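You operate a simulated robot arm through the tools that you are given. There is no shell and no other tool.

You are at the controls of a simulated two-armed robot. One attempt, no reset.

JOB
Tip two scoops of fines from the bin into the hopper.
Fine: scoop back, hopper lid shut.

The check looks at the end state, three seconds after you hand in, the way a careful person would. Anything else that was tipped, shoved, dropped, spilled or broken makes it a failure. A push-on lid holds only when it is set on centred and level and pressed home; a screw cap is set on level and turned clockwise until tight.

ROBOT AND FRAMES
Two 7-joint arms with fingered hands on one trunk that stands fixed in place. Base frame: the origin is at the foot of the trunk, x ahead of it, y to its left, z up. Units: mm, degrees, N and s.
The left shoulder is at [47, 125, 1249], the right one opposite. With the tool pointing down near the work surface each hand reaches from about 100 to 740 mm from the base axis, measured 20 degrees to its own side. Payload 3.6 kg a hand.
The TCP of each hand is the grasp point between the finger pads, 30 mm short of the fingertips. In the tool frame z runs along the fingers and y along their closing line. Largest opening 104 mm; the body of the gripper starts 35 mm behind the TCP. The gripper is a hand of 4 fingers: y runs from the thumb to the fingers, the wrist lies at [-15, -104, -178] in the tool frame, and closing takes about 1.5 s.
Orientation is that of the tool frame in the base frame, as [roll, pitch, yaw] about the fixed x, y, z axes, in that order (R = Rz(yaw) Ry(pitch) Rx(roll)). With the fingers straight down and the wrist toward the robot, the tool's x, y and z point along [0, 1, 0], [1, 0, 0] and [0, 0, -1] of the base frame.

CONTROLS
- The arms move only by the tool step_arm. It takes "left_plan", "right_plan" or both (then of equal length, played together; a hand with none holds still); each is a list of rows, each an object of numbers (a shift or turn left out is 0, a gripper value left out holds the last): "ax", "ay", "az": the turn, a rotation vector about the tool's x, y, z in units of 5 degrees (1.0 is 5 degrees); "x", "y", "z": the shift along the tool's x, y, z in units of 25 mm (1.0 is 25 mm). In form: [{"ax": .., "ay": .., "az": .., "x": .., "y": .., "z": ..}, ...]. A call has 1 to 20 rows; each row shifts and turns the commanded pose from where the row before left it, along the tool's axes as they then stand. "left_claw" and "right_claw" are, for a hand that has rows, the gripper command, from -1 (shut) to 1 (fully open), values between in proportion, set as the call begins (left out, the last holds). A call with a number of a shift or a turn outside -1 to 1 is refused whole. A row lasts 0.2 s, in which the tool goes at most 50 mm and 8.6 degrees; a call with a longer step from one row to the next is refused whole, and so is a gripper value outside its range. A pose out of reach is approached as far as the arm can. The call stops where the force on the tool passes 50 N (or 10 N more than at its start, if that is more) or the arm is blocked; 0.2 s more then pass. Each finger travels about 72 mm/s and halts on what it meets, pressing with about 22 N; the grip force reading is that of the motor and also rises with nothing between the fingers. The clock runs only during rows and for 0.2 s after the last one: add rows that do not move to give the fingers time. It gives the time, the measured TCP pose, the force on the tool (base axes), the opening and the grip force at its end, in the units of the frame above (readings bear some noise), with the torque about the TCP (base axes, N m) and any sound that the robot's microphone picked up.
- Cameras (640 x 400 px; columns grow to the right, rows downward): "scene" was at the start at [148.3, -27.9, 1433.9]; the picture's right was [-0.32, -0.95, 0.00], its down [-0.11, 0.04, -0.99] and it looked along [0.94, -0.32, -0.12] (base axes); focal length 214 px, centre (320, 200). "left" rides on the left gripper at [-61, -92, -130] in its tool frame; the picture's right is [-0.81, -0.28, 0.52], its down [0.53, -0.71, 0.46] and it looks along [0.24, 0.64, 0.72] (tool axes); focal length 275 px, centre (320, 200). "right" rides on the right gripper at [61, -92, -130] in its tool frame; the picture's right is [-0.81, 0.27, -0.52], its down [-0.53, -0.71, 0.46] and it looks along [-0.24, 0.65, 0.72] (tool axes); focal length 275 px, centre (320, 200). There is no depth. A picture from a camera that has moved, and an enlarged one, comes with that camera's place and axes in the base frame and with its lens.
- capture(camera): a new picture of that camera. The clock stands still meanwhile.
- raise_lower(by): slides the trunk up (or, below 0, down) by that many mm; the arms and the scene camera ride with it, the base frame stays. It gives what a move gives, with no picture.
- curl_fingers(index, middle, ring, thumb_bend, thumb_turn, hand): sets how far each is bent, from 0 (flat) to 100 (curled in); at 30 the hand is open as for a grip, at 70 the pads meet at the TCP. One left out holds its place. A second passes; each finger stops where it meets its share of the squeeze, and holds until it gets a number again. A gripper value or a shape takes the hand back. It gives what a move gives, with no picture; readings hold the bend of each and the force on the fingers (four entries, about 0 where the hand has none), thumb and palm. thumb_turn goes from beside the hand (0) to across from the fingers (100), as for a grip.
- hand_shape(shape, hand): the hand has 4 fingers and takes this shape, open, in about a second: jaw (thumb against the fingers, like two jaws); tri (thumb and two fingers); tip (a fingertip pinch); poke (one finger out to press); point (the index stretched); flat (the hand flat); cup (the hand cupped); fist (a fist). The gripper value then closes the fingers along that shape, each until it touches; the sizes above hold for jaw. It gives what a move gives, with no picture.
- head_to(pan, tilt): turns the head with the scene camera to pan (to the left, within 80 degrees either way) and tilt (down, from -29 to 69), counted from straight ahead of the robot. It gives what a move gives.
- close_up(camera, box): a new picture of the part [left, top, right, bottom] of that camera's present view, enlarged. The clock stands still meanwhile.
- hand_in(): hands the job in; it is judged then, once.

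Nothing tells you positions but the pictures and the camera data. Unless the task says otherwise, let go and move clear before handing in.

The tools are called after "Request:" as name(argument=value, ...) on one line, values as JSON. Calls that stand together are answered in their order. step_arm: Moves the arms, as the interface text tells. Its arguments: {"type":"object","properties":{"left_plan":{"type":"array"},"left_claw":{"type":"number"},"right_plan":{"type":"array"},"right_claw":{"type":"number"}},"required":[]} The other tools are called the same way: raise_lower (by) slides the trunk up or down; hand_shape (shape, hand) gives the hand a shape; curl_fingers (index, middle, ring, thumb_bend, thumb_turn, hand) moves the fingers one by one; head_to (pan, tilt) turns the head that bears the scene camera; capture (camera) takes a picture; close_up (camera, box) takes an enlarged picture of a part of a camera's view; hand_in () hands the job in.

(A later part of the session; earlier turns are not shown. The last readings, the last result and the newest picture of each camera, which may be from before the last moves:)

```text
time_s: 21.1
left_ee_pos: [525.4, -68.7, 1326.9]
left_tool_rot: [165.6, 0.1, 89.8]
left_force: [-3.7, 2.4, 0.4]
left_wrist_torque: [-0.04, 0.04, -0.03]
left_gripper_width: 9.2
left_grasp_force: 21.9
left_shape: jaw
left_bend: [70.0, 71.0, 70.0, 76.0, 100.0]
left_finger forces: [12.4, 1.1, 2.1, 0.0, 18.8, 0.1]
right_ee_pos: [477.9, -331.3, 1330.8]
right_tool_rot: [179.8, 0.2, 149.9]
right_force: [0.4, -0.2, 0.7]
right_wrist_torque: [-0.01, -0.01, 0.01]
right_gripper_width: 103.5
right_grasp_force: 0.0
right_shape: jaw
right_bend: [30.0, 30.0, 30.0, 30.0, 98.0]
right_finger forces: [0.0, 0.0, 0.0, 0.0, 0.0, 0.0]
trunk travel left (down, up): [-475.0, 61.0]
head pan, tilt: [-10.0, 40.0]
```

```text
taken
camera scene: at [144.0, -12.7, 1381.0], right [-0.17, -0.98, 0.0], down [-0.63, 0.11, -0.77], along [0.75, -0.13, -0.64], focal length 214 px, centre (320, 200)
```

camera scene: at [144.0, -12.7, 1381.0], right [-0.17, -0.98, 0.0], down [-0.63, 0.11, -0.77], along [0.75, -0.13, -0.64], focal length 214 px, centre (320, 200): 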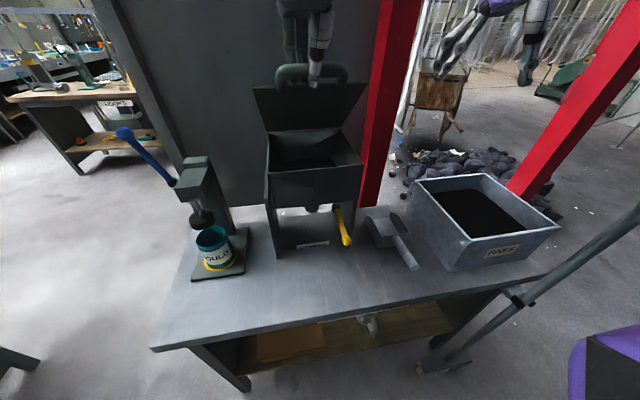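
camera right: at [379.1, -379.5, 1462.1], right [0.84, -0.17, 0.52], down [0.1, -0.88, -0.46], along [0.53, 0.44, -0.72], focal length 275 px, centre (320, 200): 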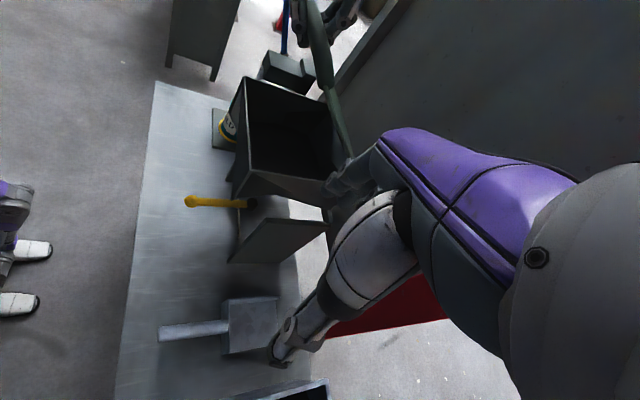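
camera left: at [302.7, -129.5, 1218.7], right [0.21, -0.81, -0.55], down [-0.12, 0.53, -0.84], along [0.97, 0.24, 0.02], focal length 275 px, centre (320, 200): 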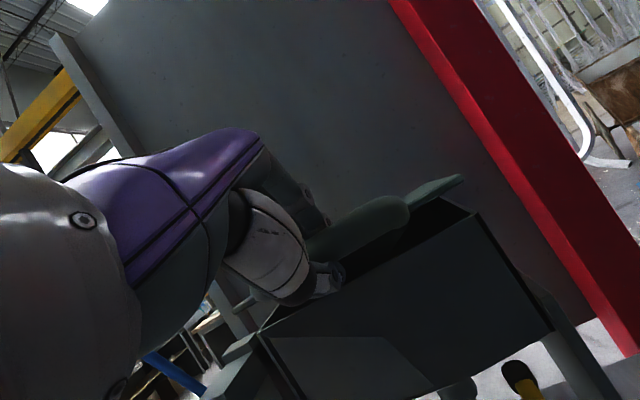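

The lid is at roughly 41° and the hopper mouth is visible. I'll continue by another 20°, so the hand ends up pointing straight down.

Request:
step_arm(left_plan=[{"y": 0.706, "z": -0.371, "ax": 1}, {"y": 0.706, "z": -0.371, "ax": 1}, {"y": 0.706, "z": -0.371, "ax": 1}, {"y": 0.706, "z": -0.371, "ax": 1}])

Request:
capture(camera="left")

Request:
close_up(camera="scene", box=[230, 0, 390, 200])

```text
time_s: 22.1
left_ee_pos: [588.0, -68.5, 1369.3]
left_tool_rot: [-175.4, -0.2, 89.9]
left_force: [-3.9, 3.5, 3.3]
left_wrist_torque: [-0.04, 0.01, 0.06]
left_gripper_width: 9.8
left_grasp_force: 21.5
left_shape: jaw
left_bend: [70.0, 71.0, 70.0, 76.0, 100.0]
left_finger forces: [12.6, 0.9, 2.0, 0.0, 18.2, 0.0]
right_ee_pos: [478.2, -331.0, 1330.4]
right_tool_rot: [180.0, 0.1, 150.1]
right_force: [-0.6, 0.6, -0.7]
right_wrist_torque: [-0.01, -0.04, 0.0]
right_gripper_width: 103.5
right_grasp_force: 0.1
right_shape: jaw
right_bend: [30.0, 30.0, 30.0, 30.0, 98.0]
right_finger forces: [0.0, 0.0, 0.1, 0.0, 0.1, 0.1]
trunk travel left (down, up): [-475.0, 61.0]
head pan, tilt: [-10.0, 40.0]
```

```text
taken
camera left: at [506.4, -130.6, 1507.2], right [-0.32, -0.81, -0.5], down [-0.75, 0.54, -0.4], along [0.59, 0.24, -0.77], focal length 275 px, centre (320, 200)
```

left: 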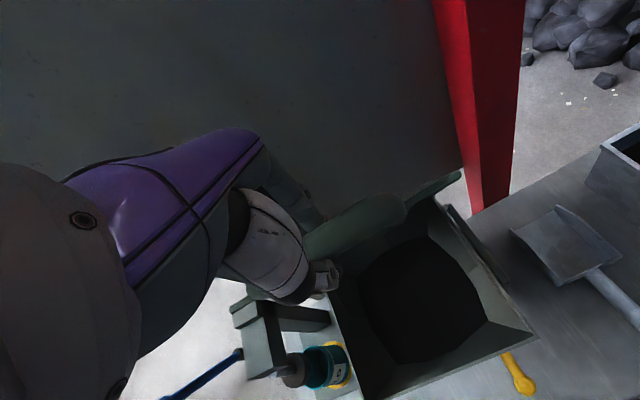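

```text
2.00 times, centred on (310, 100) of scene
camera zoom: at [143.3, -12.8, 1381.0], right [-0.17, -0.98, 0.0], down [-0.63, 0.11, -0.77], along [0.76, -0.13, -0.64], focal length 429 px, centre (340, 400)
```

zoom: 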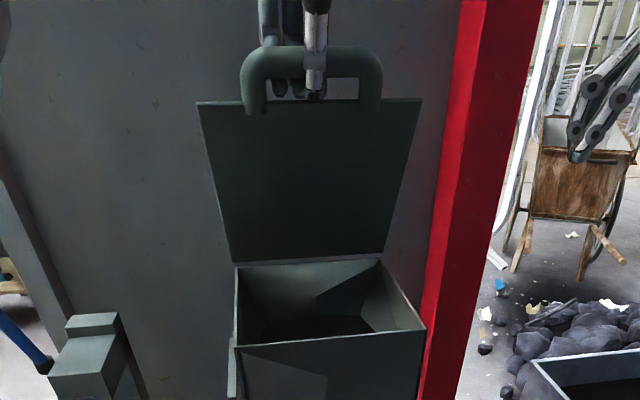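

The lid is at about 61°. To go past vertical the lid edge needs to pass the fingertips, so I'll open only the fingers, keep the thumb bearing on the bar, and see whether the lid stays.

Request:
curl_fingers(hand="left", index=30, middle=30, ring=30)

Request:
close_up(camera="scene", box=[230, 0, 390, 200])

Request:
capture(camera="left")

```text
time_s: 23.1
left_ee_pos: [585.2, -68.6, 1371.4]
left_tool_rot: [-175.7, 0.0, 90.0]
left_force: [-5.9, 1.3, 16.3]
left_wrist_torque: [-0.14, -0.29, -0.02]
left_gripper_width: 0.0
left_grasp_force: 10.3
left_shape: fingers
left_bend: [81.0, 30.0, 30.0, 85.0, 100.0]
left_finger forces: [21.6, 0.0, 0.1, 0.0, 0.1, 0.1]
right_ee_pos: [474.6, -330.8, 1331.4]
right_tool_rot: [179.9, 0.1, 150.0]
right_force: [0.0, -0.2, -0.3]
right_wrist_torque: [0.02, -0.05, 0.0]
right_gripper_width: 103.7
right_grasp_force: 0.0
right_shape: jaw
right_bend: [30.0, 30.0, 30.0, 30.0, 98.0]
right_finger forces: [0.0, 0.1, 0.0, 0.0, 0.0, 0.1]
trunk travel left (down, up): [-475.0, 61.0]
head pan, tilt: [-10.0, 40.0]
```

```text
2.00 times, centred on (310, 100) of scene
camera zoom: at [141.4, -12.8, 1381.1], right [-0.17, -0.98, 0.0], down [-0.63, 0.11, -0.77], along [0.76, -0.13, -0.64], focal length 429 px, centre (340, 400)
```

zoom: 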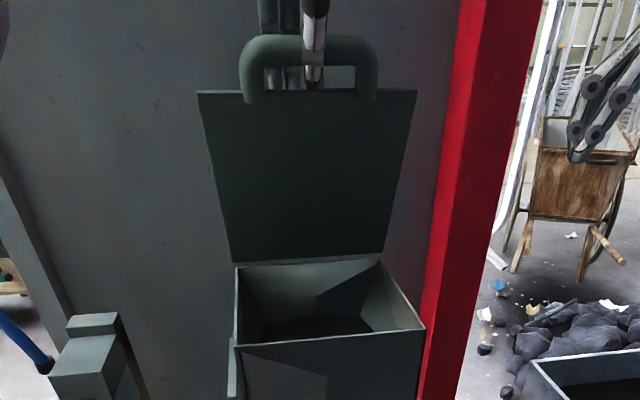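

```text
taken
camera left: at [504.7, -130.2, 1508.0], right [-0.31, -0.81, -0.5], down [-0.75, 0.53, -0.4], along [0.59, 0.24, -0.77], focal length 275 px, centre (320, 200)
```

left: 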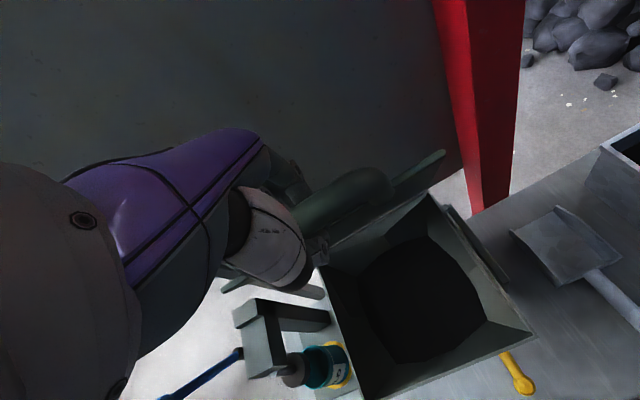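

The middle and ring fingers opened, but the index is still engaged near the bar at bend 81 and is pushing the lid slightly further open. I'll look closely before doing anything else.

Request:
close_up(camera="left", box=[220, 120, 460, 310])

Request:
close_up(camera="right", box=[250, 0, 400, 100])

Request:
head_to(pan=-10, tilt=10)

Request:
capture(camera="scene")

Request:
close_up(camera="scene", box=[250, 140, 390, 260])

```text
2.11 times, centred on (340, 215) of left
camera zoom: at [504.7, -130.2, 1508.0], right [-0.31, -0.81, -0.5], down [-0.75, 0.53, -0.4], along [0.59, 0.24, -0.77], focal length 580 px, centre (278, 168)
```

zoom: 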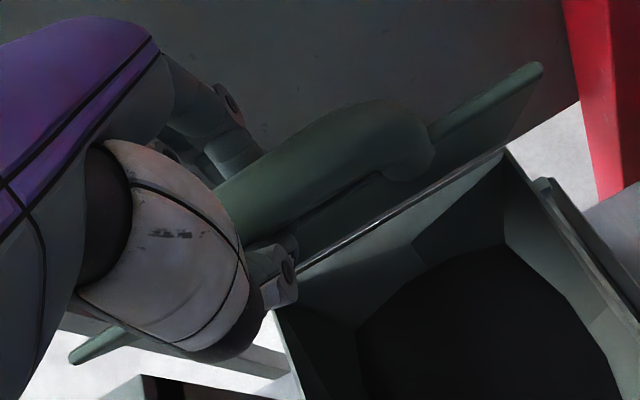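

```text
4.00 times, centred on (325, 50) of right
camera zoom: at [376.4, -379.6, 1462.6], right [0.84, -0.17, 0.52], down [0.11, -0.88, -0.46], along [0.54, 0.44, -0.72], focal length 1101 px, centre (300, 800)
```

zoom: 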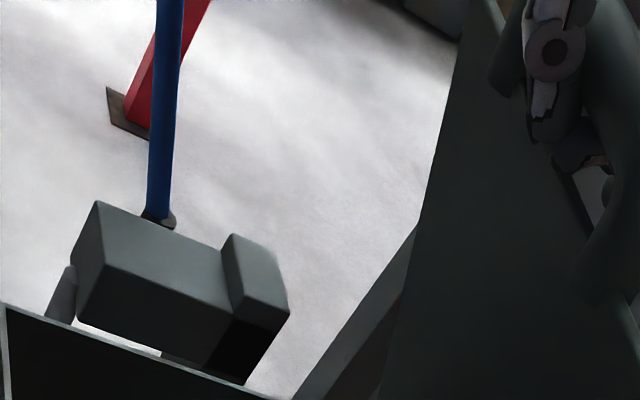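

```text
time_s: 24.1
left_ee_pos: [585.5, -69.5, 1370.9]
left_tool_rot: [-175.6, 0.0, 90.0]
left_force: [-7.8, 1.4, 13.8]
left_wrist_torque: [-0.1, -0.2, -0.02]
left_gripper_width: 0.0
left_grasp_force: 9.2
left_shape: fingers
left_bend: [81.0, 30.0, 30.0, 85.0, 100.0]
left_finger forces: [19.0, 0.0, 0.0, 0.1, 0.0, 0.0]
right_ee_pos: [477.0, -329.8, 1330.9]
right_tool_rot: [179.9, 0.1, 150.0]
right_force: [-1.0, 0.6, -0.7]
right_wrist_torque: [0.0, 0.0, -0.01]
right_gripper_width: 103.8
right_grasp_force: 0.0
right_shape: jaw
right_bend: [30.0, 30.0, 30.0, 30.0, 98.0]
right_finger forces: [0.1, 0.1, 0.0, 0.0, 0.0, 0.0]
trunk travel left (down, up): [-475.0, 61.0]
head pan, tilt: [-10.0, 10.0]
```

```text
taken
camera scene: at [149.6, -14.2, 1428.8], right [-0.17, -0.98, 0.0], down [-0.17, 0.03, -0.98], along [0.97, -0.17, -0.17], focal length 214 px, centre (320, 200)
```

scene: 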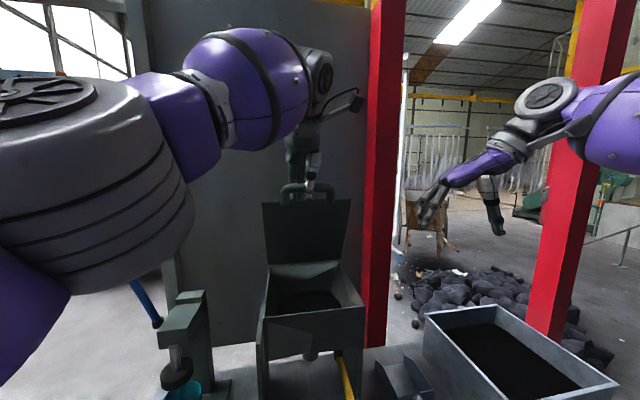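

```text
3.33 times, centred on (320, 200) of scene
camera zoom: at [149.6, -14.2, 1428.8], right [-0.17, -0.98, 0.0], down [-0.17, 0.03, -0.98], along [0.97, -0.17, -0.17], focal length 715 px, centre (320, 200)
```

zoom: 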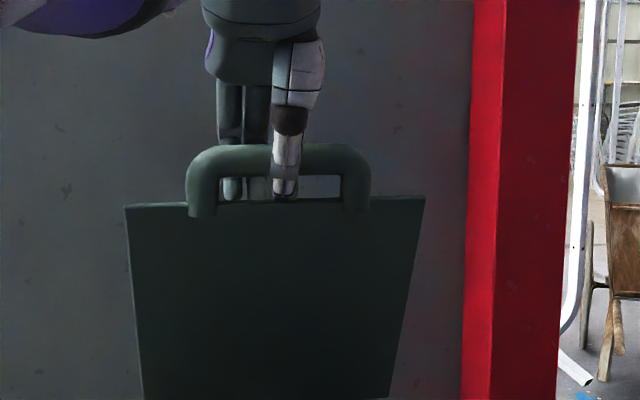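

The lid stands at about 66°, with the index in the gap pushing it open and the thumb in front of the bar as a guard. I'll carry it on toward vertical in small steps while tilting the hand forward to stay within reach.

Request:
step_arm(left_plan=[{"y": 0.474, "z": -0.101, "ax": -0.576}, {"y": 0.478, "z": -0.076, "ax": -0.576}, {"y": 0.481, "z": -0.052, "ax": -0.576}, {"y": 0.483, "z": -0.029, "ax": -0.576}, {"y": 0.484, "z": -0.004, "ax": -0.576}])

Request:
close_up(camera="scene", box=[250, 120, 390, 260])

Request:
capture(camera="left")

Request:
close_up(camera="right", box=[250, 0, 400, 180])

```text
time_s: 25.3
left_ee_pos: [643.5, -67.5, 1376.7]
left_tool_rot: [170.9, 0.1, 89.8]
left_force: [-5.9, -2.1, 18.7]
left_wrist_torque: [-0.2, 0.14, -0.08]
left_gripper_width: 0.0
left_grasp_force: 22.7
left_shape: fingers
left_bend: [85.0, 30.0, 30.0, 86.0, 100.0]
left_finger forces: [45.8, 0.0, 0.1, 0.1, 0.0, 0.0]
left hand out of reach, approached as far as the arm can: row 3
right_ee_pos: [476.8, -330.3, 1331.6]
right_tool_rot: [180.0, 0.1, 150.0]
right_force: [-0.4, 0.4, 0.1]
right_wrist_torque: [-0.03, -0.01, 0.03]
right_gripper_width: 103.9
right_grasp_force: 0.0
right_shape: jaw
right_bend: [30.0, 30.0, 30.0, 30.0, 98.0]
right_finger forces: [0.1, 0.1, 0.0, 0.0, 0.0, 0.1]
trunk travel left (down, up): [-475.0, 61.0]
head pan, tilt: [-10.0, 10.0]
```

```text
2.86 times, centred on (320, 190) of scene
camera zoom: at [149.3, -14.7, 1428.9], right [-0.17, -0.98, 0.0], down [-0.17, 0.03, -0.99], along [0.97, -0.17, -0.17], focal length 613 px, centre (320, 229)
```

zoom: 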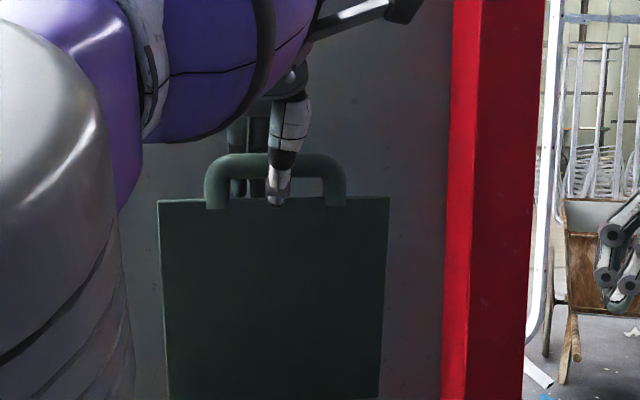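

```text
taken
camera left: at [533.5, -128.8, 1491.1], right [-0.19, -0.81, -0.55], down [-0.63, 0.53, -0.56], along [0.75, 0.24, -0.61], focal length 275 px, centre (320, 200)
```

left: 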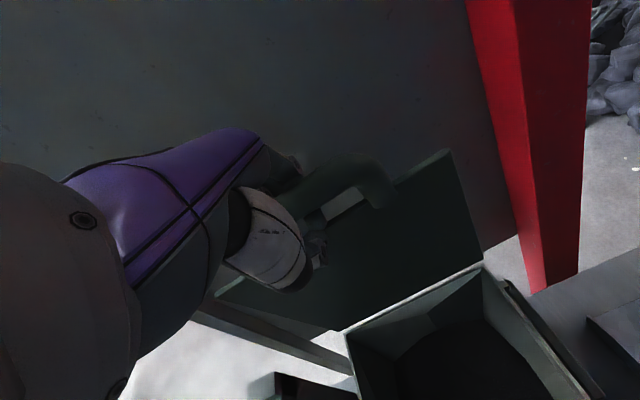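

```text
2.22 times, centred on (325, 90) of right
camera zoom: at [376.5, -380.1, 1462.5], right [0.84, -0.17, 0.52], down [0.11, -0.88, -0.46], along [0.54, 0.44, -0.72], focal length 612 px, centre (309, 444)
```

zoom: 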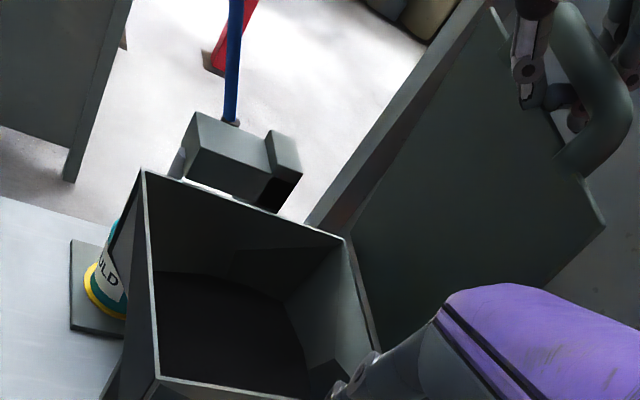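

The lid is now at about 82°, nearly upright, and the index reads 46 N, so it is being pinched. I'll look closely at the fingers before moving further.

Request:
close_up(camera="right", box=[390, 0, 490, 70])

Request:
close_up(camera="scene", box=[280, 140, 350, 200])

Request:
close_up(camera="left", box=[200, 120, 440, 320])

```text
5.71 times, centred on (440, 35) of right
camera zoom: at [376.5, -380.1, 1462.5], right [0.84, -0.17, 0.52], down [0.11, -0.88, -0.46], along [0.54, 0.44, -0.72], focal length 1573 px, centre (-366, 1143)
```

zoom: 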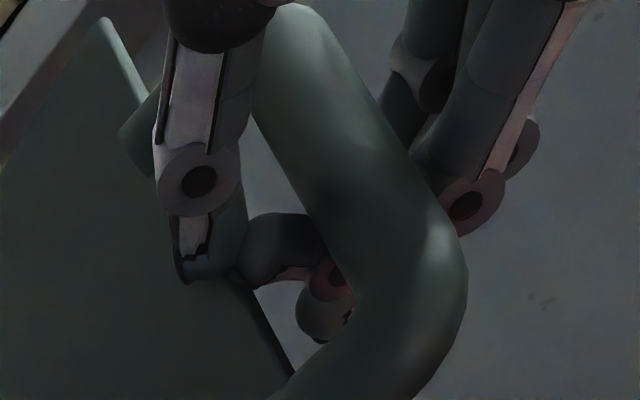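

```text
6.67 times, centred on (315, 170) of scene
camera zoom: at [149.3, -14.7, 1428.9], right [-0.17, -0.98, 0.0], down [-0.17, 0.03, -0.99], along [0.97, -0.17, -0.17], focal length 1430 px, centre (353, 400)
```

zoom: 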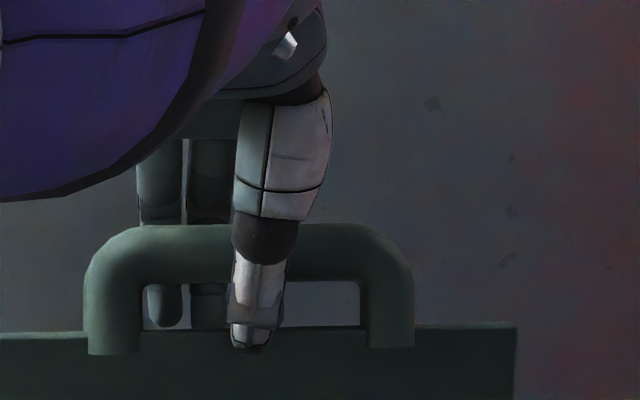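

```text
2.00 times, centred on (320, 220) of left
camera zoom: at [533.5, -128.8, 1491.1], right [-0.19, -0.81, -0.55], down [-0.63, 0.53, -0.56], along [0.75, 0.24, -0.61], focal length 551 px, centre (320, 160)
```

zoom: 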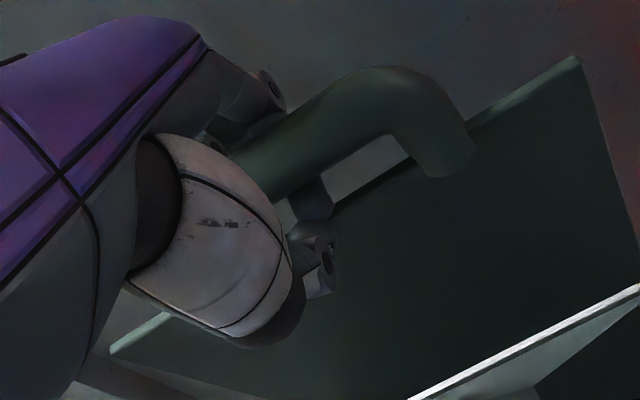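

Now it is clear: the index hooks through the gap under the bar, so it can't uncurl while the lid is upright. I'll bring the right hand (pointing down, y≈-145) in front of the lid's underside to support it while the left hand lets go.

Request:
step_arm(right_plan=[{"az": 1}, {"az": 1}, {"az": 1}, {"az": 1}, {"az": 1}, {"az": 1}, {"az": 1}, {"az": 1}, {"az": 1}, {"az": 1}, {"az": 1}, {"az": 1}, {"z": 0.8}, {"z": 0.8}, {"z": 0.8}, {"z": 0.8}])

Request:
capture(camera="right")

Request:
capture(camera="scene")

```text
time_s: 28.7
left_ee_pos: [644.3, -68.6, 1377.0]
left_tool_rot: [171.0, 0.1, 89.8]
left_force: [-5.3, -2.7, 19.3]
left_wrist_torque: [-0.18, 0.04, -0.05]
left_gripper_width: 0.0
left_grasp_force: 20.1
left_shape: fingers
left_bend: [85.0, 30.0, 30.0, 86.0, 100.0]
left_finger forces: [40.6, 0.1, 0.1, 0.0, 0.1, 0.0]
right_ee_pos: [476.4, -331.3, 1250.7]
right_tool_rot: [179.9, -0.1, 90.0]
right_force: [0.2, -0.3, -0.2]
right_wrist_torque: [0.01, -0.02, -0.01]
right_gripper_width: 103.8
right_grasp_force: 0.1
right_shape: jaw
right_bend: [30.0, 30.0, 30.0, 30.0, 98.0]
right_finger forces: [0.1, 0.1, 0.0, 0.1, 0.0, 0.0]
trunk travel left (down, up): [-475.0, 61.0]
head pan, tilt: [-10.0, 10.0]
```

```text
taken
camera right: at [383.5, -270.0, 1381.7], right [0.27, -0.81, 0.52], down [-0.71, -0.53, -0.46], along [0.65, -0.24, -0.72], focal length 275 px, centre (320, 200)
```

right: 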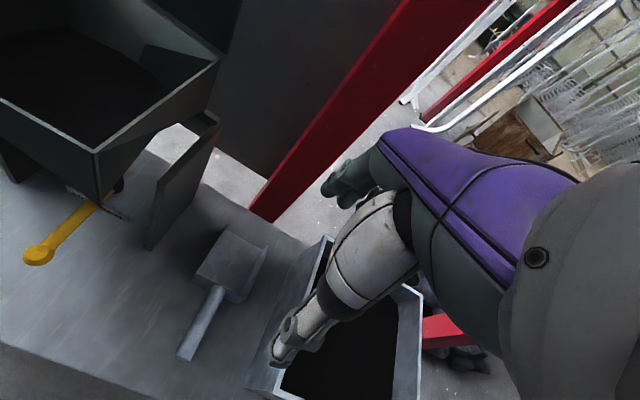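

```text
taken
camera scene: at [149.3, -14.9, 1428.9], right [-0.17, -0.98, 0.0], down [-0.17, 0.03, -0.99], along [0.97, -0.17, -0.17], focal length 214 px, centre (320, 200)
```

scene: 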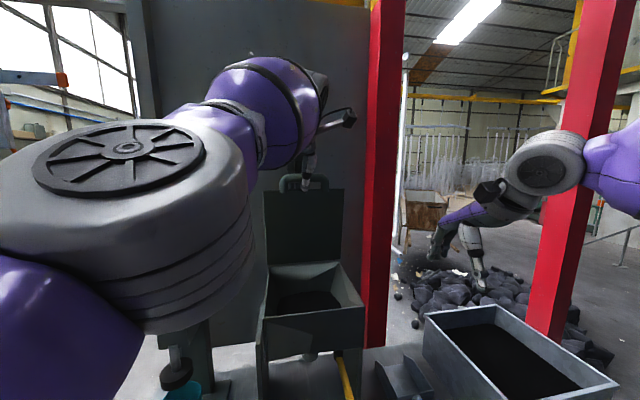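

The right hand is at (476,-331,1251) with its fingers down. I'll bring it over the near part of the hopper mouth and then forward slowly until it touches the lid.

Request:
step_arm(right_plan=[{"x": 0.93, "y": 0.345}, {"x": 0.93, "y": 0.345}, {"x": 0.93, "y": 0.345}, {"x": 0.93, "y": 0.345}, {"x": 0.93, "y": 0.345}, {"x": 0.93, "y": 0.345}, {"x": 0.93, "y": 0.345}, {"x": 0.93, "y": 0.345}])

Request:
capture(camera="scene")

Request:
capture(camera="right")

```text
time_s: 30.5
left_ee_pos: [644.5, -67.0, 1376.4]
left_tool_rot: [171.0, -0.1, 89.9]
left_force: [-4.2, -2.9, 18.9]
left_wrist_torque: [-0.19, 0.03, -0.07]
left_gripper_width: 0.0
left_grasp_force: 19.0
left_shape: fingers
left_bend: [85.0, 30.0, 30.0, 86.0, 100.0]
left_finger forces: [38.0, 0.0, 0.0, 0.0, 0.0, 0.0]
right_ee_pos: [545.0, -147.5, 1251.6]
right_tool_rot: [179.9, -0.1, 90.0]
right_force: [-0.1, -0.2, 0.0]
right_wrist_torque: [0.01, 0.01, 0.0]
right_gripper_width: 103.8
right_grasp_force: 0.0
right_shape: jaw
right_bend: [30.0, 30.0, 30.0, 30.0, 98.0]
right_finger forces: [0.0, 0.0, 0.0, 0.1, 0.1, 0.0]
trunk travel left (down, up): [-475.0, 61.0]
head pan, tilt: [-10.0, 10.0]
```

```text
taken
camera scene: at [149.6, -14.8, 1428.9], right [-0.17, -0.98, 0.0], down [-0.17, 0.03, -0.99], along [0.97, -0.17, -0.17], focal length 214 px, centre (320, 200)
```

scene: 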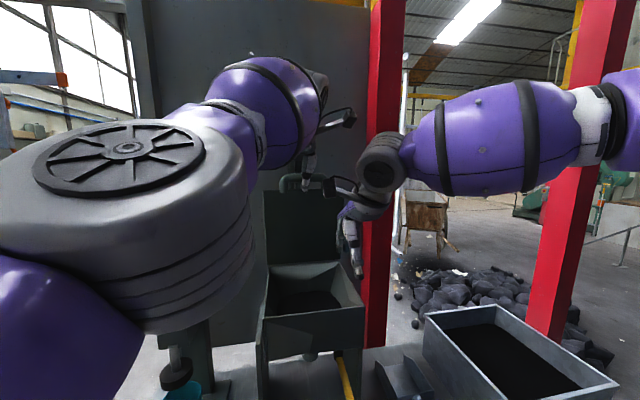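

```text
taken
camera right: at [453.5, -85.9, 1382.5], right [0.27, -0.81, 0.52], down [-0.71, -0.53, -0.46], along [0.65, -0.24, -0.72], focal length 275 px, centre (320, 200)
```

right: 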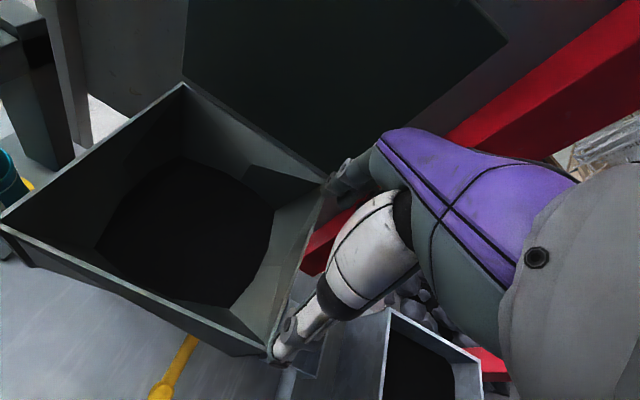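

The right hand is in front of the lid's right part. Advancing it gently to make contact with the lid underside.

Request:
step_arm(right_plan=[{"y": 0.4}, {"y": 0.4}, {"y": 0.4}, {"y": 0.4}, {"y": 0.3}, {"y": 0.3}])

Request:
capture(camera="right")

Request:
close_up(camera="scene", box=[250, 120, 410, 280])

```text
time_s: 31.9
left_ee_pos: [644.1, -67.6, 1376.8]
left_tool_rot: [171.0, 0.0, 89.9]
left_force: [-3.4, -2.0, 18.9]
left_wrist_torque: [-0.21, -0.02, -0.05]
left_gripper_width: 0.1
left_grasp_force: 18.0
left_shape: fingers
left_bend: [85.0, 30.0, 30.0, 86.0, 100.0]
left_finger forces: [37.0, 0.0, 0.0, 0.0, 0.0, 0.0]
right_ee_pos: [600.2, -144.0, 1251.6]
right_tool_rot: [180.0, 0.0, 89.9]
right_force: [-2.9, 0.1, -1.2]
right_wrist_torque: [0.0, -0.05, -0.04]
right_gripper_width: 103.7
right_grasp_force: 0.1
right_shape: jaw
right_bend: [30.0, 31.0, 30.0, 30.0, 98.0]
right_finger forces: [0.1, 2.7, 0.1, 0.0, 0.1, 0.0]
trunk travel left (down, up): [-475.0, 61.0]
head pan, tilt: [-10.0, 10.0]
```

```text
taken
camera right: at [507.7, -84.7, 1382.9], right [0.27, -0.81, 0.52], down [-0.71, -0.53, -0.46], along [0.65, -0.24, -0.72], focal length 275 px, centre (320, 200)
```

right: 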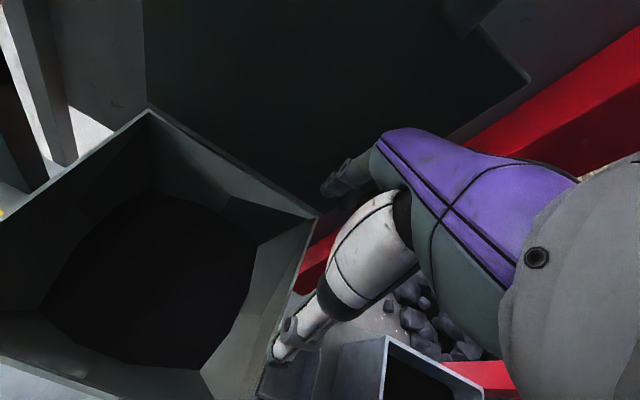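

```text
2.50 times, centred on (330, 200) of scene
camera zoom: at [149.4, -14.9, 1428.9], right [-0.17, -0.98, 0.0], down [-0.17, 0.03, -0.99], along [0.97, -0.17, -0.17], focal length 536 px, centre (295, 200)
```

zoom: 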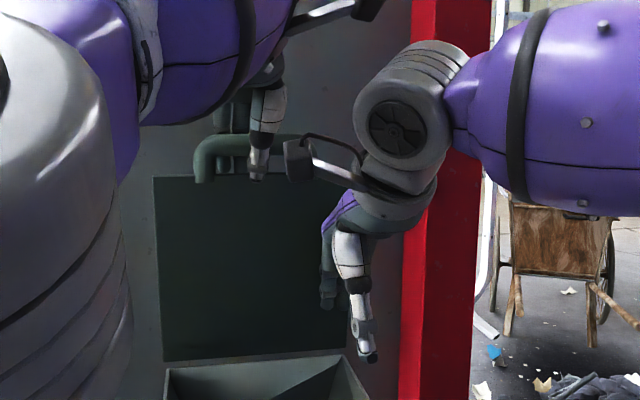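

The right fingers touch the lid (about 3 N). Now I'll swing the left thumb away from the bar.

Request:
curl_fingers(hand="left", thumb_bend=20)

Request:
close_up(camera="scene", box=[250, 120, 410, 280])

```text
time_s: 32.9
left_ee_pos: [645.2, -67.3, 1376.6]
left_tool_rot: [171.1, 0.0, 89.9]
left_force: [3.7, -2.7, 11.6]
left_wrist_torque: [-0.11, -0.11, -0.05]
left_gripper_width: 67.9
left_grasp_force: 7.6
left_shape: fingers
left_bend: [86.0, 30.0, 30.0, 20.0, 100.0]
left_finger forces: [15.0, 0.1, 0.0, 0.0, 0.0, 0.0]
right_ee_pos: [599.8, -145.4, 1251.8]
right_tool_rot: [179.9, -0.1, 90.0]
right_force: [-9.8, 0.4, 1.3]
right_wrist_torque: [-0.04, -0.29, -0.05]
right_gripper_width: 103.3
right_grasp_force: 0.0
right_shape: jaw
right_bend: [30.0, 33.0, 30.0, 30.0, 98.0]
right_finger forces: [0.0, 9.3, 0.1, 0.0, 0.0, 0.0]
trunk travel left (down, up): [-475.0, 61.0]
head pan, tilt: [-10.0, 10.0]
```

```text
2.50 times, centred on (330, 200) of scene
camera zoom: at [150.0, -15.0, 1428.8], right [-0.17, -0.98, 0.0], down [-0.17, 0.03, -0.99], along [0.97, -0.17, -0.17], focal length 536 px, centre (295, 200)
```

zoom: 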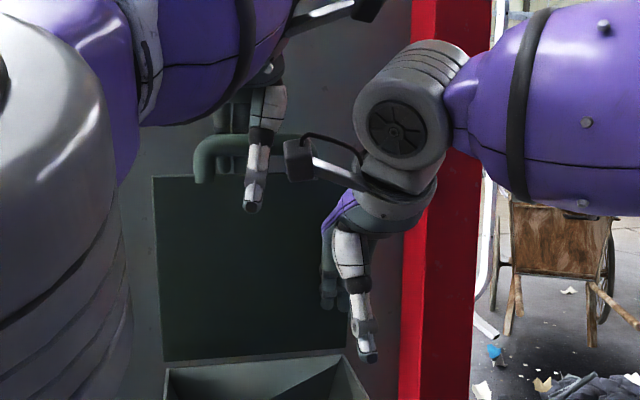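

The right hand now carries the lid at about 10 N. I'll move the left hand a little forward so the index tip slips out through the gap on the far side of the lid.

Request:
step_arm(left_plan=[{"y": 0.346, "z": 0.055}, {"y": 0.346, "z": 0.055}, {"y": 0.346, "z": 0.055}, {"y": 0.346, "z": 0.055}, {}])

Request:
close_up(camera="scene", box=[250, 120, 410, 280])

Request:
capture(camera="left")

```text
time_s: 34.1
left_ee_pos: [646.9, -66.2, 1373.7]
left_tool_rot: [170.9, 0.0, 89.9]
left_force: [2.0, -4.9, 18.4]
left_wrist_torque: [-0.19, -0.26, -0.04]
left_gripper_width: 65.9
left_grasp_force: 7.9
left_shape: fingers
left_bend: [87.0, 30.0, 30.0, 20.0, 100.0]
left_finger forces: [16.5, 0.0, 0.0, 0.1, 0.0, 0.1]
left hand out of reach, approached as far as the arm can: row 1, 2, 3, 4
right_ee_pos: [600.4, -146.0, 1252.5]
right_tool_rot: [179.9, 0.0, 90.0]
right_force: [-6.5, 0.6, -1.6]
right_wrist_torque: [0.02, -0.1, -0.09]
right_gripper_width: 103.5
right_grasp_force: 0.1
right_shape: jaw
right_bend: [30.0, 33.0, 30.0, 30.0, 98.0]
right_finger forces: [0.1, 7.0, 0.0, 0.0, 0.1, 0.0]
trunk travel left (down, up): [-475.0, 61.0]
head pan, tilt: [-10.0, 10.0]
```

```text
2.50 times, centred on (330, 200) of scene
camera zoom: at [149.9, -15.1, 1428.9], right [-0.17, -0.98, 0.0], down [-0.17, 0.03, -0.99], along [0.97, -0.17, -0.17], focal length 536 px, centre (295, 200)
```

zoom: 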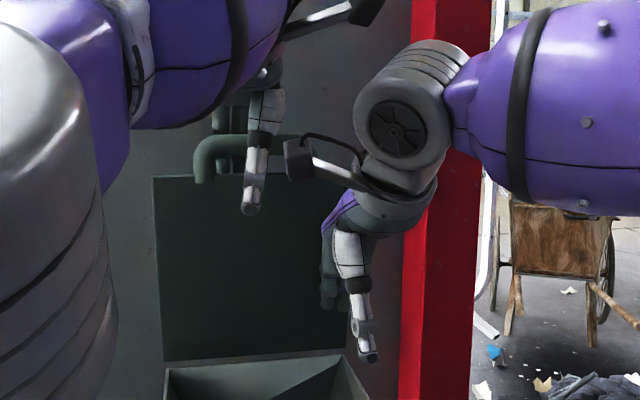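

```text
taken
camera left: at [537.2, -128.0, 1487.8], right [-0.19, -0.81, -0.55], down [-0.63, 0.53, -0.56], along [0.75, 0.24, -0.62], focal length 275 px, centre (320, 200)
```

left: 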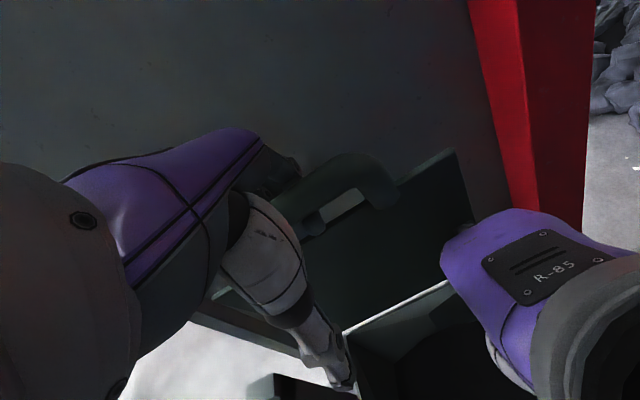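

The left arm is at its reach limit there. Instead I'll let the lid come back slightly on the right hand so that the bar slides off the left index tip.

Request:
step_arm(left_plan=[{"y": -0.3}, {"y": -0.3}, {"y": -0.3}, {"y": -0.3}], right_plan=[{}, {}, {}, {}])

Request:
step_arm(right_plan=[{"y": -0.2}, {"y": -0.2}, {"y": -0.2}, {"y": -0.2}])

Request:
close_up(camera="left", box=[200, 120, 480, 320])

Request:
close_up(camera="scene", box=[250, 120, 410, 280])

```text
time_s: 35.1
left_ee_pos: [613.1, -67.4, 1371.1]
left_tool_rot: [170.8, 0.1, 90.0]
left_force: [12.2, -3.9, 18.1]
left_wrist_torque: [-0.18, -0.21, 0.01]
left_gripper_width: 75.0
left_grasp_force: 15.9
left_shape: fingers
left_bend: [85.0, 30.0, 30.0, 20.0, 100.0]
left_finger forces: [32.8, 0.0, 0.1, 0.0, 0.0, 0.1]
left hand out of reach, approached as far as the arm can: row 1
right_ee_pos: [596.4, -144.9, 1252.3]
right_tool_rot: [179.8, -0.1, 90.0]
right_force: [-33.7, -1.7, 3.9]
right_wrist_torque: [-0.03, -0.81, -0.37]
right_gripper_width: 90.2
right_grasp_force: 0.1
right_shape: jaw
right_bend: [30.0, 45.0, 31.0, 30.0, 98.0]
right_finger forces: [0.0, 30.2, 1.6, 0.0, 0.1, 0.0]
trunk travel left (down, up): [-475.0, 61.0]
head pan, tilt: [-10.0, 10.0]
```

```text
time_s: 36.1
left_ee_pos: [617.2, -66.4, 1367.2]
left_tool_rot: [171.2, -0.1, 89.9]
left_force: [-0.7, -0.1, 11.4]
left_wrist_torque: [-0.12, -0.14, -0.03]
left_gripper_width: 64.0
left_grasp_force: 5.3
left_shape: fingers
left_bend: [87.0, 30.0, 30.0, 20.0, 100.0]
left_finger forces: [11.2, 0.0, 0.0, 0.0, 0.0, 0.0]
right_ee_pos: [582.9, -147.0, 1252.5]
right_tool_rot: [179.7, -0.1, 89.9]
right_force: [-2.1, 0.2, -0.3]
right_wrist_torque: [0.02, -0.04, -0.06]
right_gripper_width: 103.5
right_grasp_force: 0.1
right_shape: jaw
right_bend: [30.0, 32.0, 30.0, 30.0, 98.0]
right_finger forces: [0.0, 2.9, 0.0, 0.0, 0.0, 0.1]
trunk travel left (down, up): [-475.0, 61.0]
head pan, tilt: [-10.0, 10.0]
```

```text
2.00 times, centred on (340, 220) of left
camera zoom: at [507.8, -127.8, 1481.8], right [-0.2, -0.81, -0.55], down [-0.64, 0.53, -0.56], along [0.75, 0.24, -0.62], focal length 551 px, centre (280, 160)
```

zoom: 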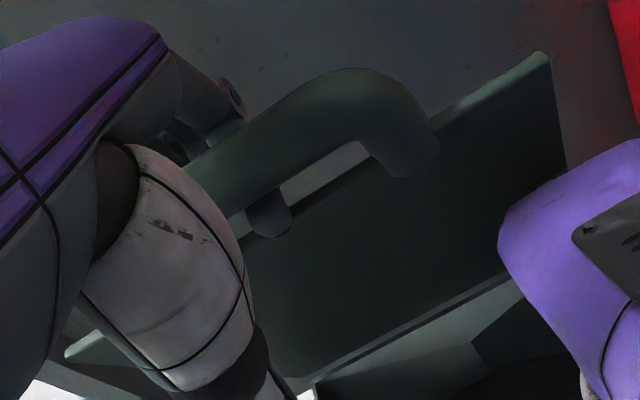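

```text
2.50 times, centred on (330, 200) of scene
camera zoom: at [150.8, -14.6, 1428.7], right [-0.17, -0.98, 0.0], down [-0.17, 0.03, -0.98], along [0.97, -0.17, -0.17], focal length 536 px, centre (295, 200)
```

zoom: 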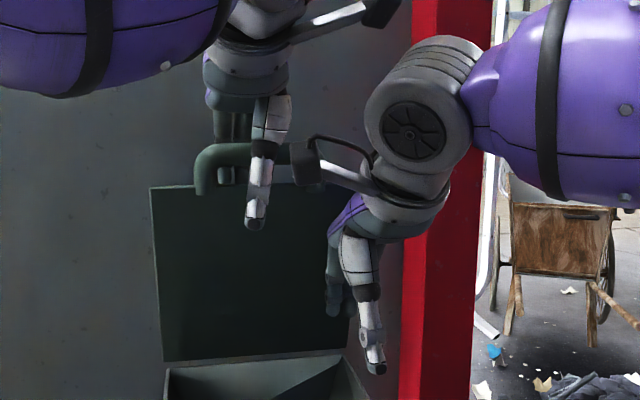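

Both hands moved back together with the lid. Now the left hand has room again: moving it forward 28 mm relative to the lid while the right hand holds still.

Request:
step_arm(left_plan=[{"y": 0.277, "z": 0.044}, {"y": 0.277, "z": 0.044}, {"y": 0.277, "z": 0.044}, {"y": 0.277, "z": 0.044}, {}])

Request:
close_up(camera="left", box=[200, 120, 480, 320])

Request:
close_up(camera="scene", box=[250, 120, 410, 280])

```text
time_s: 37.3
left_ee_pos: [647.6, -66.7, 1368.7]
left_tool_rot: [171.1, 0.0, 89.9]
left_force: [-3.4, 0.0, 9.7]
left_wrist_torque: [-0.07, -0.05, -0.05]
left_gripper_width: 60.5
left_grasp_force: 4.5
left_shape: fingers
left_bend: [89.0, 30.0, 30.0, 20.0, 100.0]
left_finger forces: [9.4, 0.0, 0.0, 0.0, 0.0, 0.1]
right_ee_pos: [581.3, -146.4, 1250.0]
right_tool_rot: [180.0, 0.0, 89.9]
right_force: [-0.5, 0.1, 0.4]
right_wrist_torque: [-0.01, 0.01, -0.05]
right_gripper_width: 103.4
right_grasp_force: 0.1
right_shape: jaw
right_bend: [30.0, 30.0, 30.0, 30.0, 98.0]
right_finger forces: [0.0, 0.0, 0.0, 0.1, 0.0, 0.1]
trunk travel left (down, up): [-475.0, 61.0]
head pan, tilt: [-10.0, 10.0]
```

```text
2.00 times, centred on (340, 220) of left
camera zoom: at [537.1, -127.5, 1482.7], right [-0.19, -0.81, -0.55], down [-0.63, 0.53, -0.56], along [0.75, 0.24, -0.62], focal length 551 px, centre (280, 160)
```

zoom: 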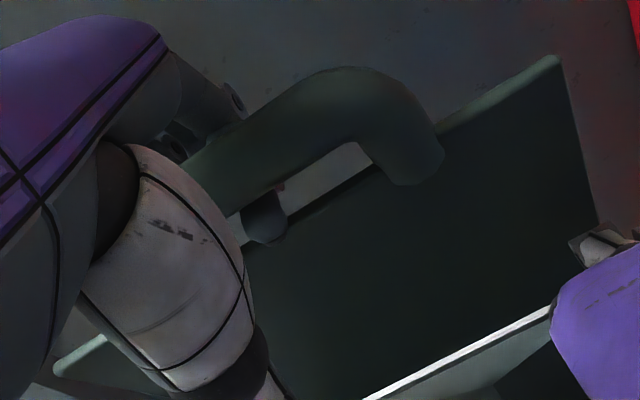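

```text
2.50 times, centred on (330, 200) of scene
camera zoom: at [150.7, -14.4, 1428.8], right [-0.17, -0.98, 0.0], down [-0.17, 0.03, -0.98], along [0.97, -0.17, -0.17], focal length 536 px, centre (295, 200)
```

zoom: 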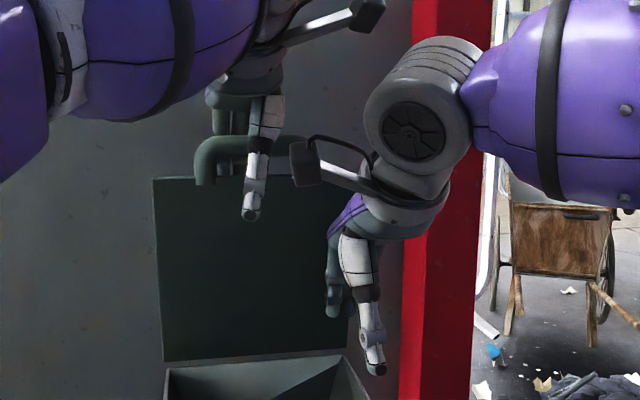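

The lid follows the left hand, since the index stays locked in the gap. That makes a good holder, so I'll leave the left hand on the handle to hold the lid open during the whole job and close its thumb again to lock the ring around the bar.

Request:
curl_fingers(hand="left", thumb_bend=86)

Request:
close_up(camera="left", box=[200, 120, 480, 320])

Request:
close_up(camera="scene", box=[250, 120, 410, 280])

```text
time_s: 38.3
left_ee_pos: [646.9, -66.4, 1369.1]
left_tool_rot: [171.1, 0.1, 89.8]
left_force: [-3.4, 0.5, 9.8]
left_wrist_torque: [-0.14, -0.02, 0.04]
left_gripper_width: 3.5
left_grasp_force: 12.4
left_shape: fingers
left_bend: [89.0, 30.0, 30.0, 78.0, 100.0]
left_finger forces: [15.8, 0.1, 0.0, 0.0, 8.6, 0.0]
right_ee_pos: [580.7, -145.9, 1250.8]
right_tool_rot: [179.9, 0.1, 89.8]
right_force: [-0.9, 0.1, 0.3]
right_wrist_torque: [0.02, 0.02, 0.02]
right_gripper_width: 103.7
right_grasp_force: 0.1
right_shape: jaw
right_bend: [30.0, 30.0, 30.0, 30.0, 98.0]
right_finger forces: [0.1, 0.0, 0.0, 0.1, 0.0, 0.0]
trunk travel left (down, up): [-475.0, 61.0]
head pan, tilt: [-10.0, 10.0]
```

```text
2.00 times, centred on (340, 220) of left
camera zoom: at [537.1, -127.1, 1483.1], right [-0.19, -0.81, -0.55], down [-0.63, 0.53, -0.56], along [0.75, 0.24, -0.62], focal length 551 px, centre (280, 160)
```

zoom: 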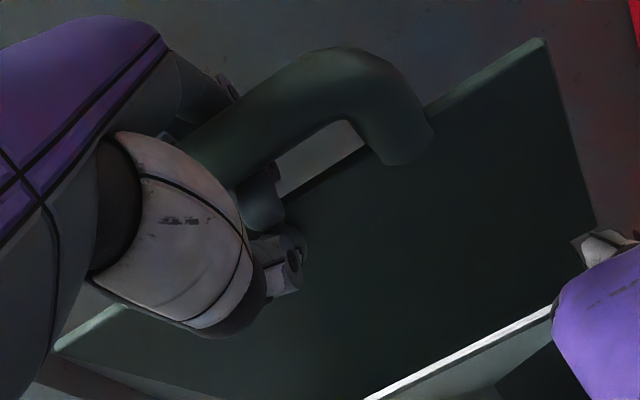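

```text
2.50 times, centred on (330, 200) of scene
camera zoom: at [150.7, -14.3, 1428.8], right [-0.17, -0.98, 0.0], down [-0.17, 0.03, -0.98], along [0.97, -0.17, -0.17], focal length 536 px, centre (295, 200)
```

zoom: 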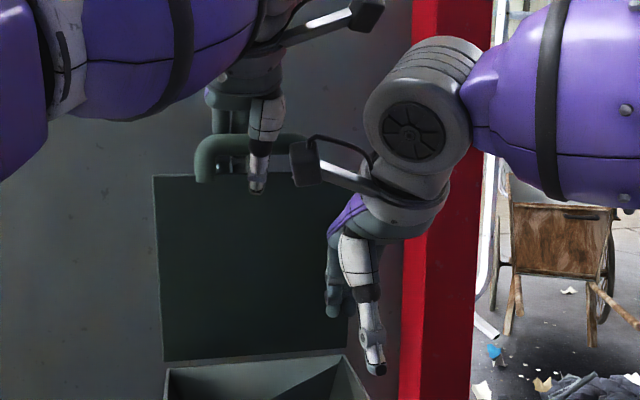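

The lid is held at roughly 83° with the thumb closed in front. I'll withdraw the right hand, turn it so the handle of the scoop will lie across its fingers (yaw 180) and hover above the scoop for a close measurement.

Request:
step_arm(right_plan=[{"y": -0.8}, {"y": -0.8}, {"y": -0.8}, {"y": -0.8}, {"x": -0.9}, {"x": -0.9}, {"x": -0.9}, {"x": -0.9}, {"x": -0.9}, {"x": -0.9}, {"x": -0.9}, {"x": -0.9}])

Request:
step_arm(right_plan=[{"az": -1}, {"az": -1}, {"az": -1}, {"az": -1}, {"az": -1}, {"az": -1}, {"az": -1}, {"az": -1}, {"az": -1}, {"az": -1}, {"az": -1}, {"az": -1}, {"az": -1}, {"az": -1}, {"az": -1}, {"az": -1}, {"az": -1}, {"az": -1}])

Request:
head_to(pan=-25, tilt=40)

Request:
capture(camera="right")

Request:
capture(camera="scene")

```text
time_s: 40.9
left_ee_pos: [647.2, -66.6, 1368.4]
left_tool_rot: [171.1, -0.1, 89.9]
left_force: [-3.6, 0.8, 8.1]
left_wrist_torque: [-0.09, 0.06, 0.07]
left_gripper_width: 3.3
left_grasp_force: 11.6
left_shape: fingers
left_bend: [90.0, 30.0, 30.0, 78.0, 100.0]
left_finger forces: [15.3, 0.0, 0.0, 0.1, 8.8, 0.0]
right_ee_pos: [502.0, -324.5, 1247.9]
right_tool_rot: [179.9, -0.1, 89.9]
right_force: [0.7, 0.8, -0.3]
right_wrist_torque: [0.0, 0.0, -0.03]
right_gripper_width: 103.9
right_grasp_force: 0.0
right_shape: jaw
right_bend: [30.0, 30.0, 30.0, 30.0, 98.0]
right_finger forces: [0.0, 0.1, 0.0, 0.0, 0.0, 0.1]
trunk travel left (down, up): [-475.0, 61.0]
head pan, tilt: [-10.0, 10.0]
```

```text
time_s: 44.7
left_ee_pos: [646.9, -65.8, 1368.9]
left_tool_rot: [171.2, 0.1, 89.8]
left_force: [-3.1, 1.9, 7.8]
left_wrist_torque: [-0.02, -0.02, 0.02]
left_gripper_width: 2.7
left_grasp_force: 12.2
left_shape: fingers
left_bend: [89.0, 30.0, 30.0, 79.0, 100.0]
left_finger forces: [17.6, 0.1, 0.0, 0.0, 8.7, 0.1]
right_ee_pos: [501.6, -325.2, 1250.2]
right_tool_rot: [179.9, 0.1, -180.0]
right_force: [0.2, -0.4, -0.4]
right_wrist_torque: [0.02, 0.01, -0.01]
right_gripper_width: 103.8
right_grasp_force: 0.0
right_shape: jaw
right_bend: [30.0, 30.0, 30.0, 30.0, 98.0]
right_finger forces: [0.0, 0.1, 0.1, 0.0, 0.0, 0.0]
trunk travel left (down, up): [-475.0, 61.0]
head pan, tilt: [-10.0, 10.0]
```

```text
time_s: 45.6
left_ee_pos: [647.9, -64.8, 1370.5]
left_tool_rot: [171.2, 0.0, 89.9]
left_force: [-2.2, 1.9, 8.9]
left_wrist_torque: [-0.09, -0.05, 0.09]
left_gripper_width: 2.5
left_grasp_force: 13.9
left_shape: fingers
left_bend: [89.0, 30.0, 30.0, 79.0, 100.0]
left_finger forces: [18.5, 0.0, 0.0, 0.1, 8.6, 0.0]
right_ee_pos: [502.5, -325.3, 1250.3]
right_tool_rot: [-180.0, 0.2, 179.9]
right_force: [-0.5, 0.4, 0.6]
right_wrist_torque: [0.01, -0.04, -0.03]
right_gripper_width: 103.5
right_grasp_force: 0.0
right_shape: jaw
right_bend: [30.0, 30.0, 30.0, 30.0, 98.0]
right_finger forces: [0.0, 0.0, 0.0, 0.0, 0.0, 0.0]
trunk travel left (down, up): [-475.0, 61.0]
head pan, tilt: [-25.0, 40.0]
```

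```text
taken
camera right: at [439.9, -416.8, 1382.2], right [0.81, 0.27, 0.52], down [0.53, -0.71, -0.45], along [0.25, 0.64, -0.72], focal length 275 px, centre (320, 200)
```

right: 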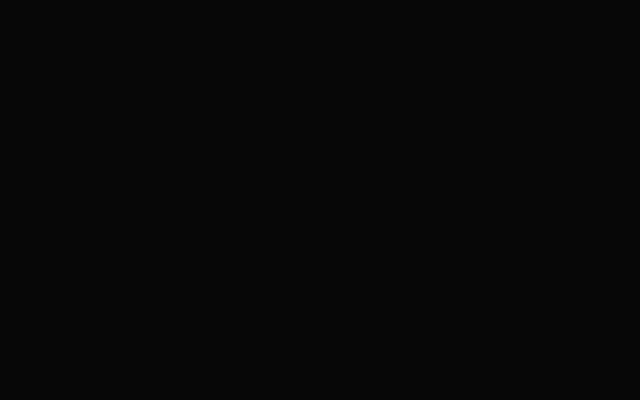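

```text
taken
camera scene: at [136.5, -33.9, 1381.1], right [-0.42, -0.91, 0.0], down [-0.58, 0.27, -0.77], along [0.7, -0.32, -0.64], focal length 214 px, centre (320, 200)
```

scene: 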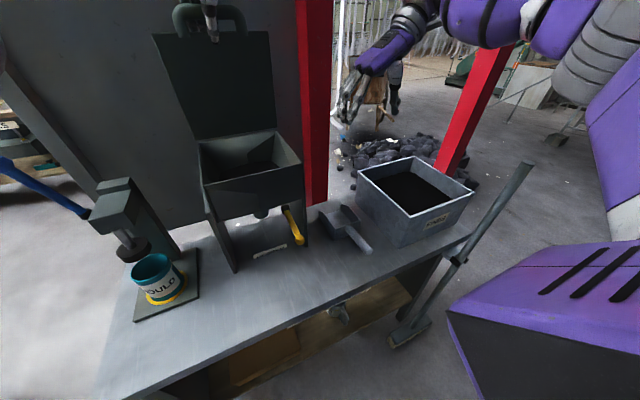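

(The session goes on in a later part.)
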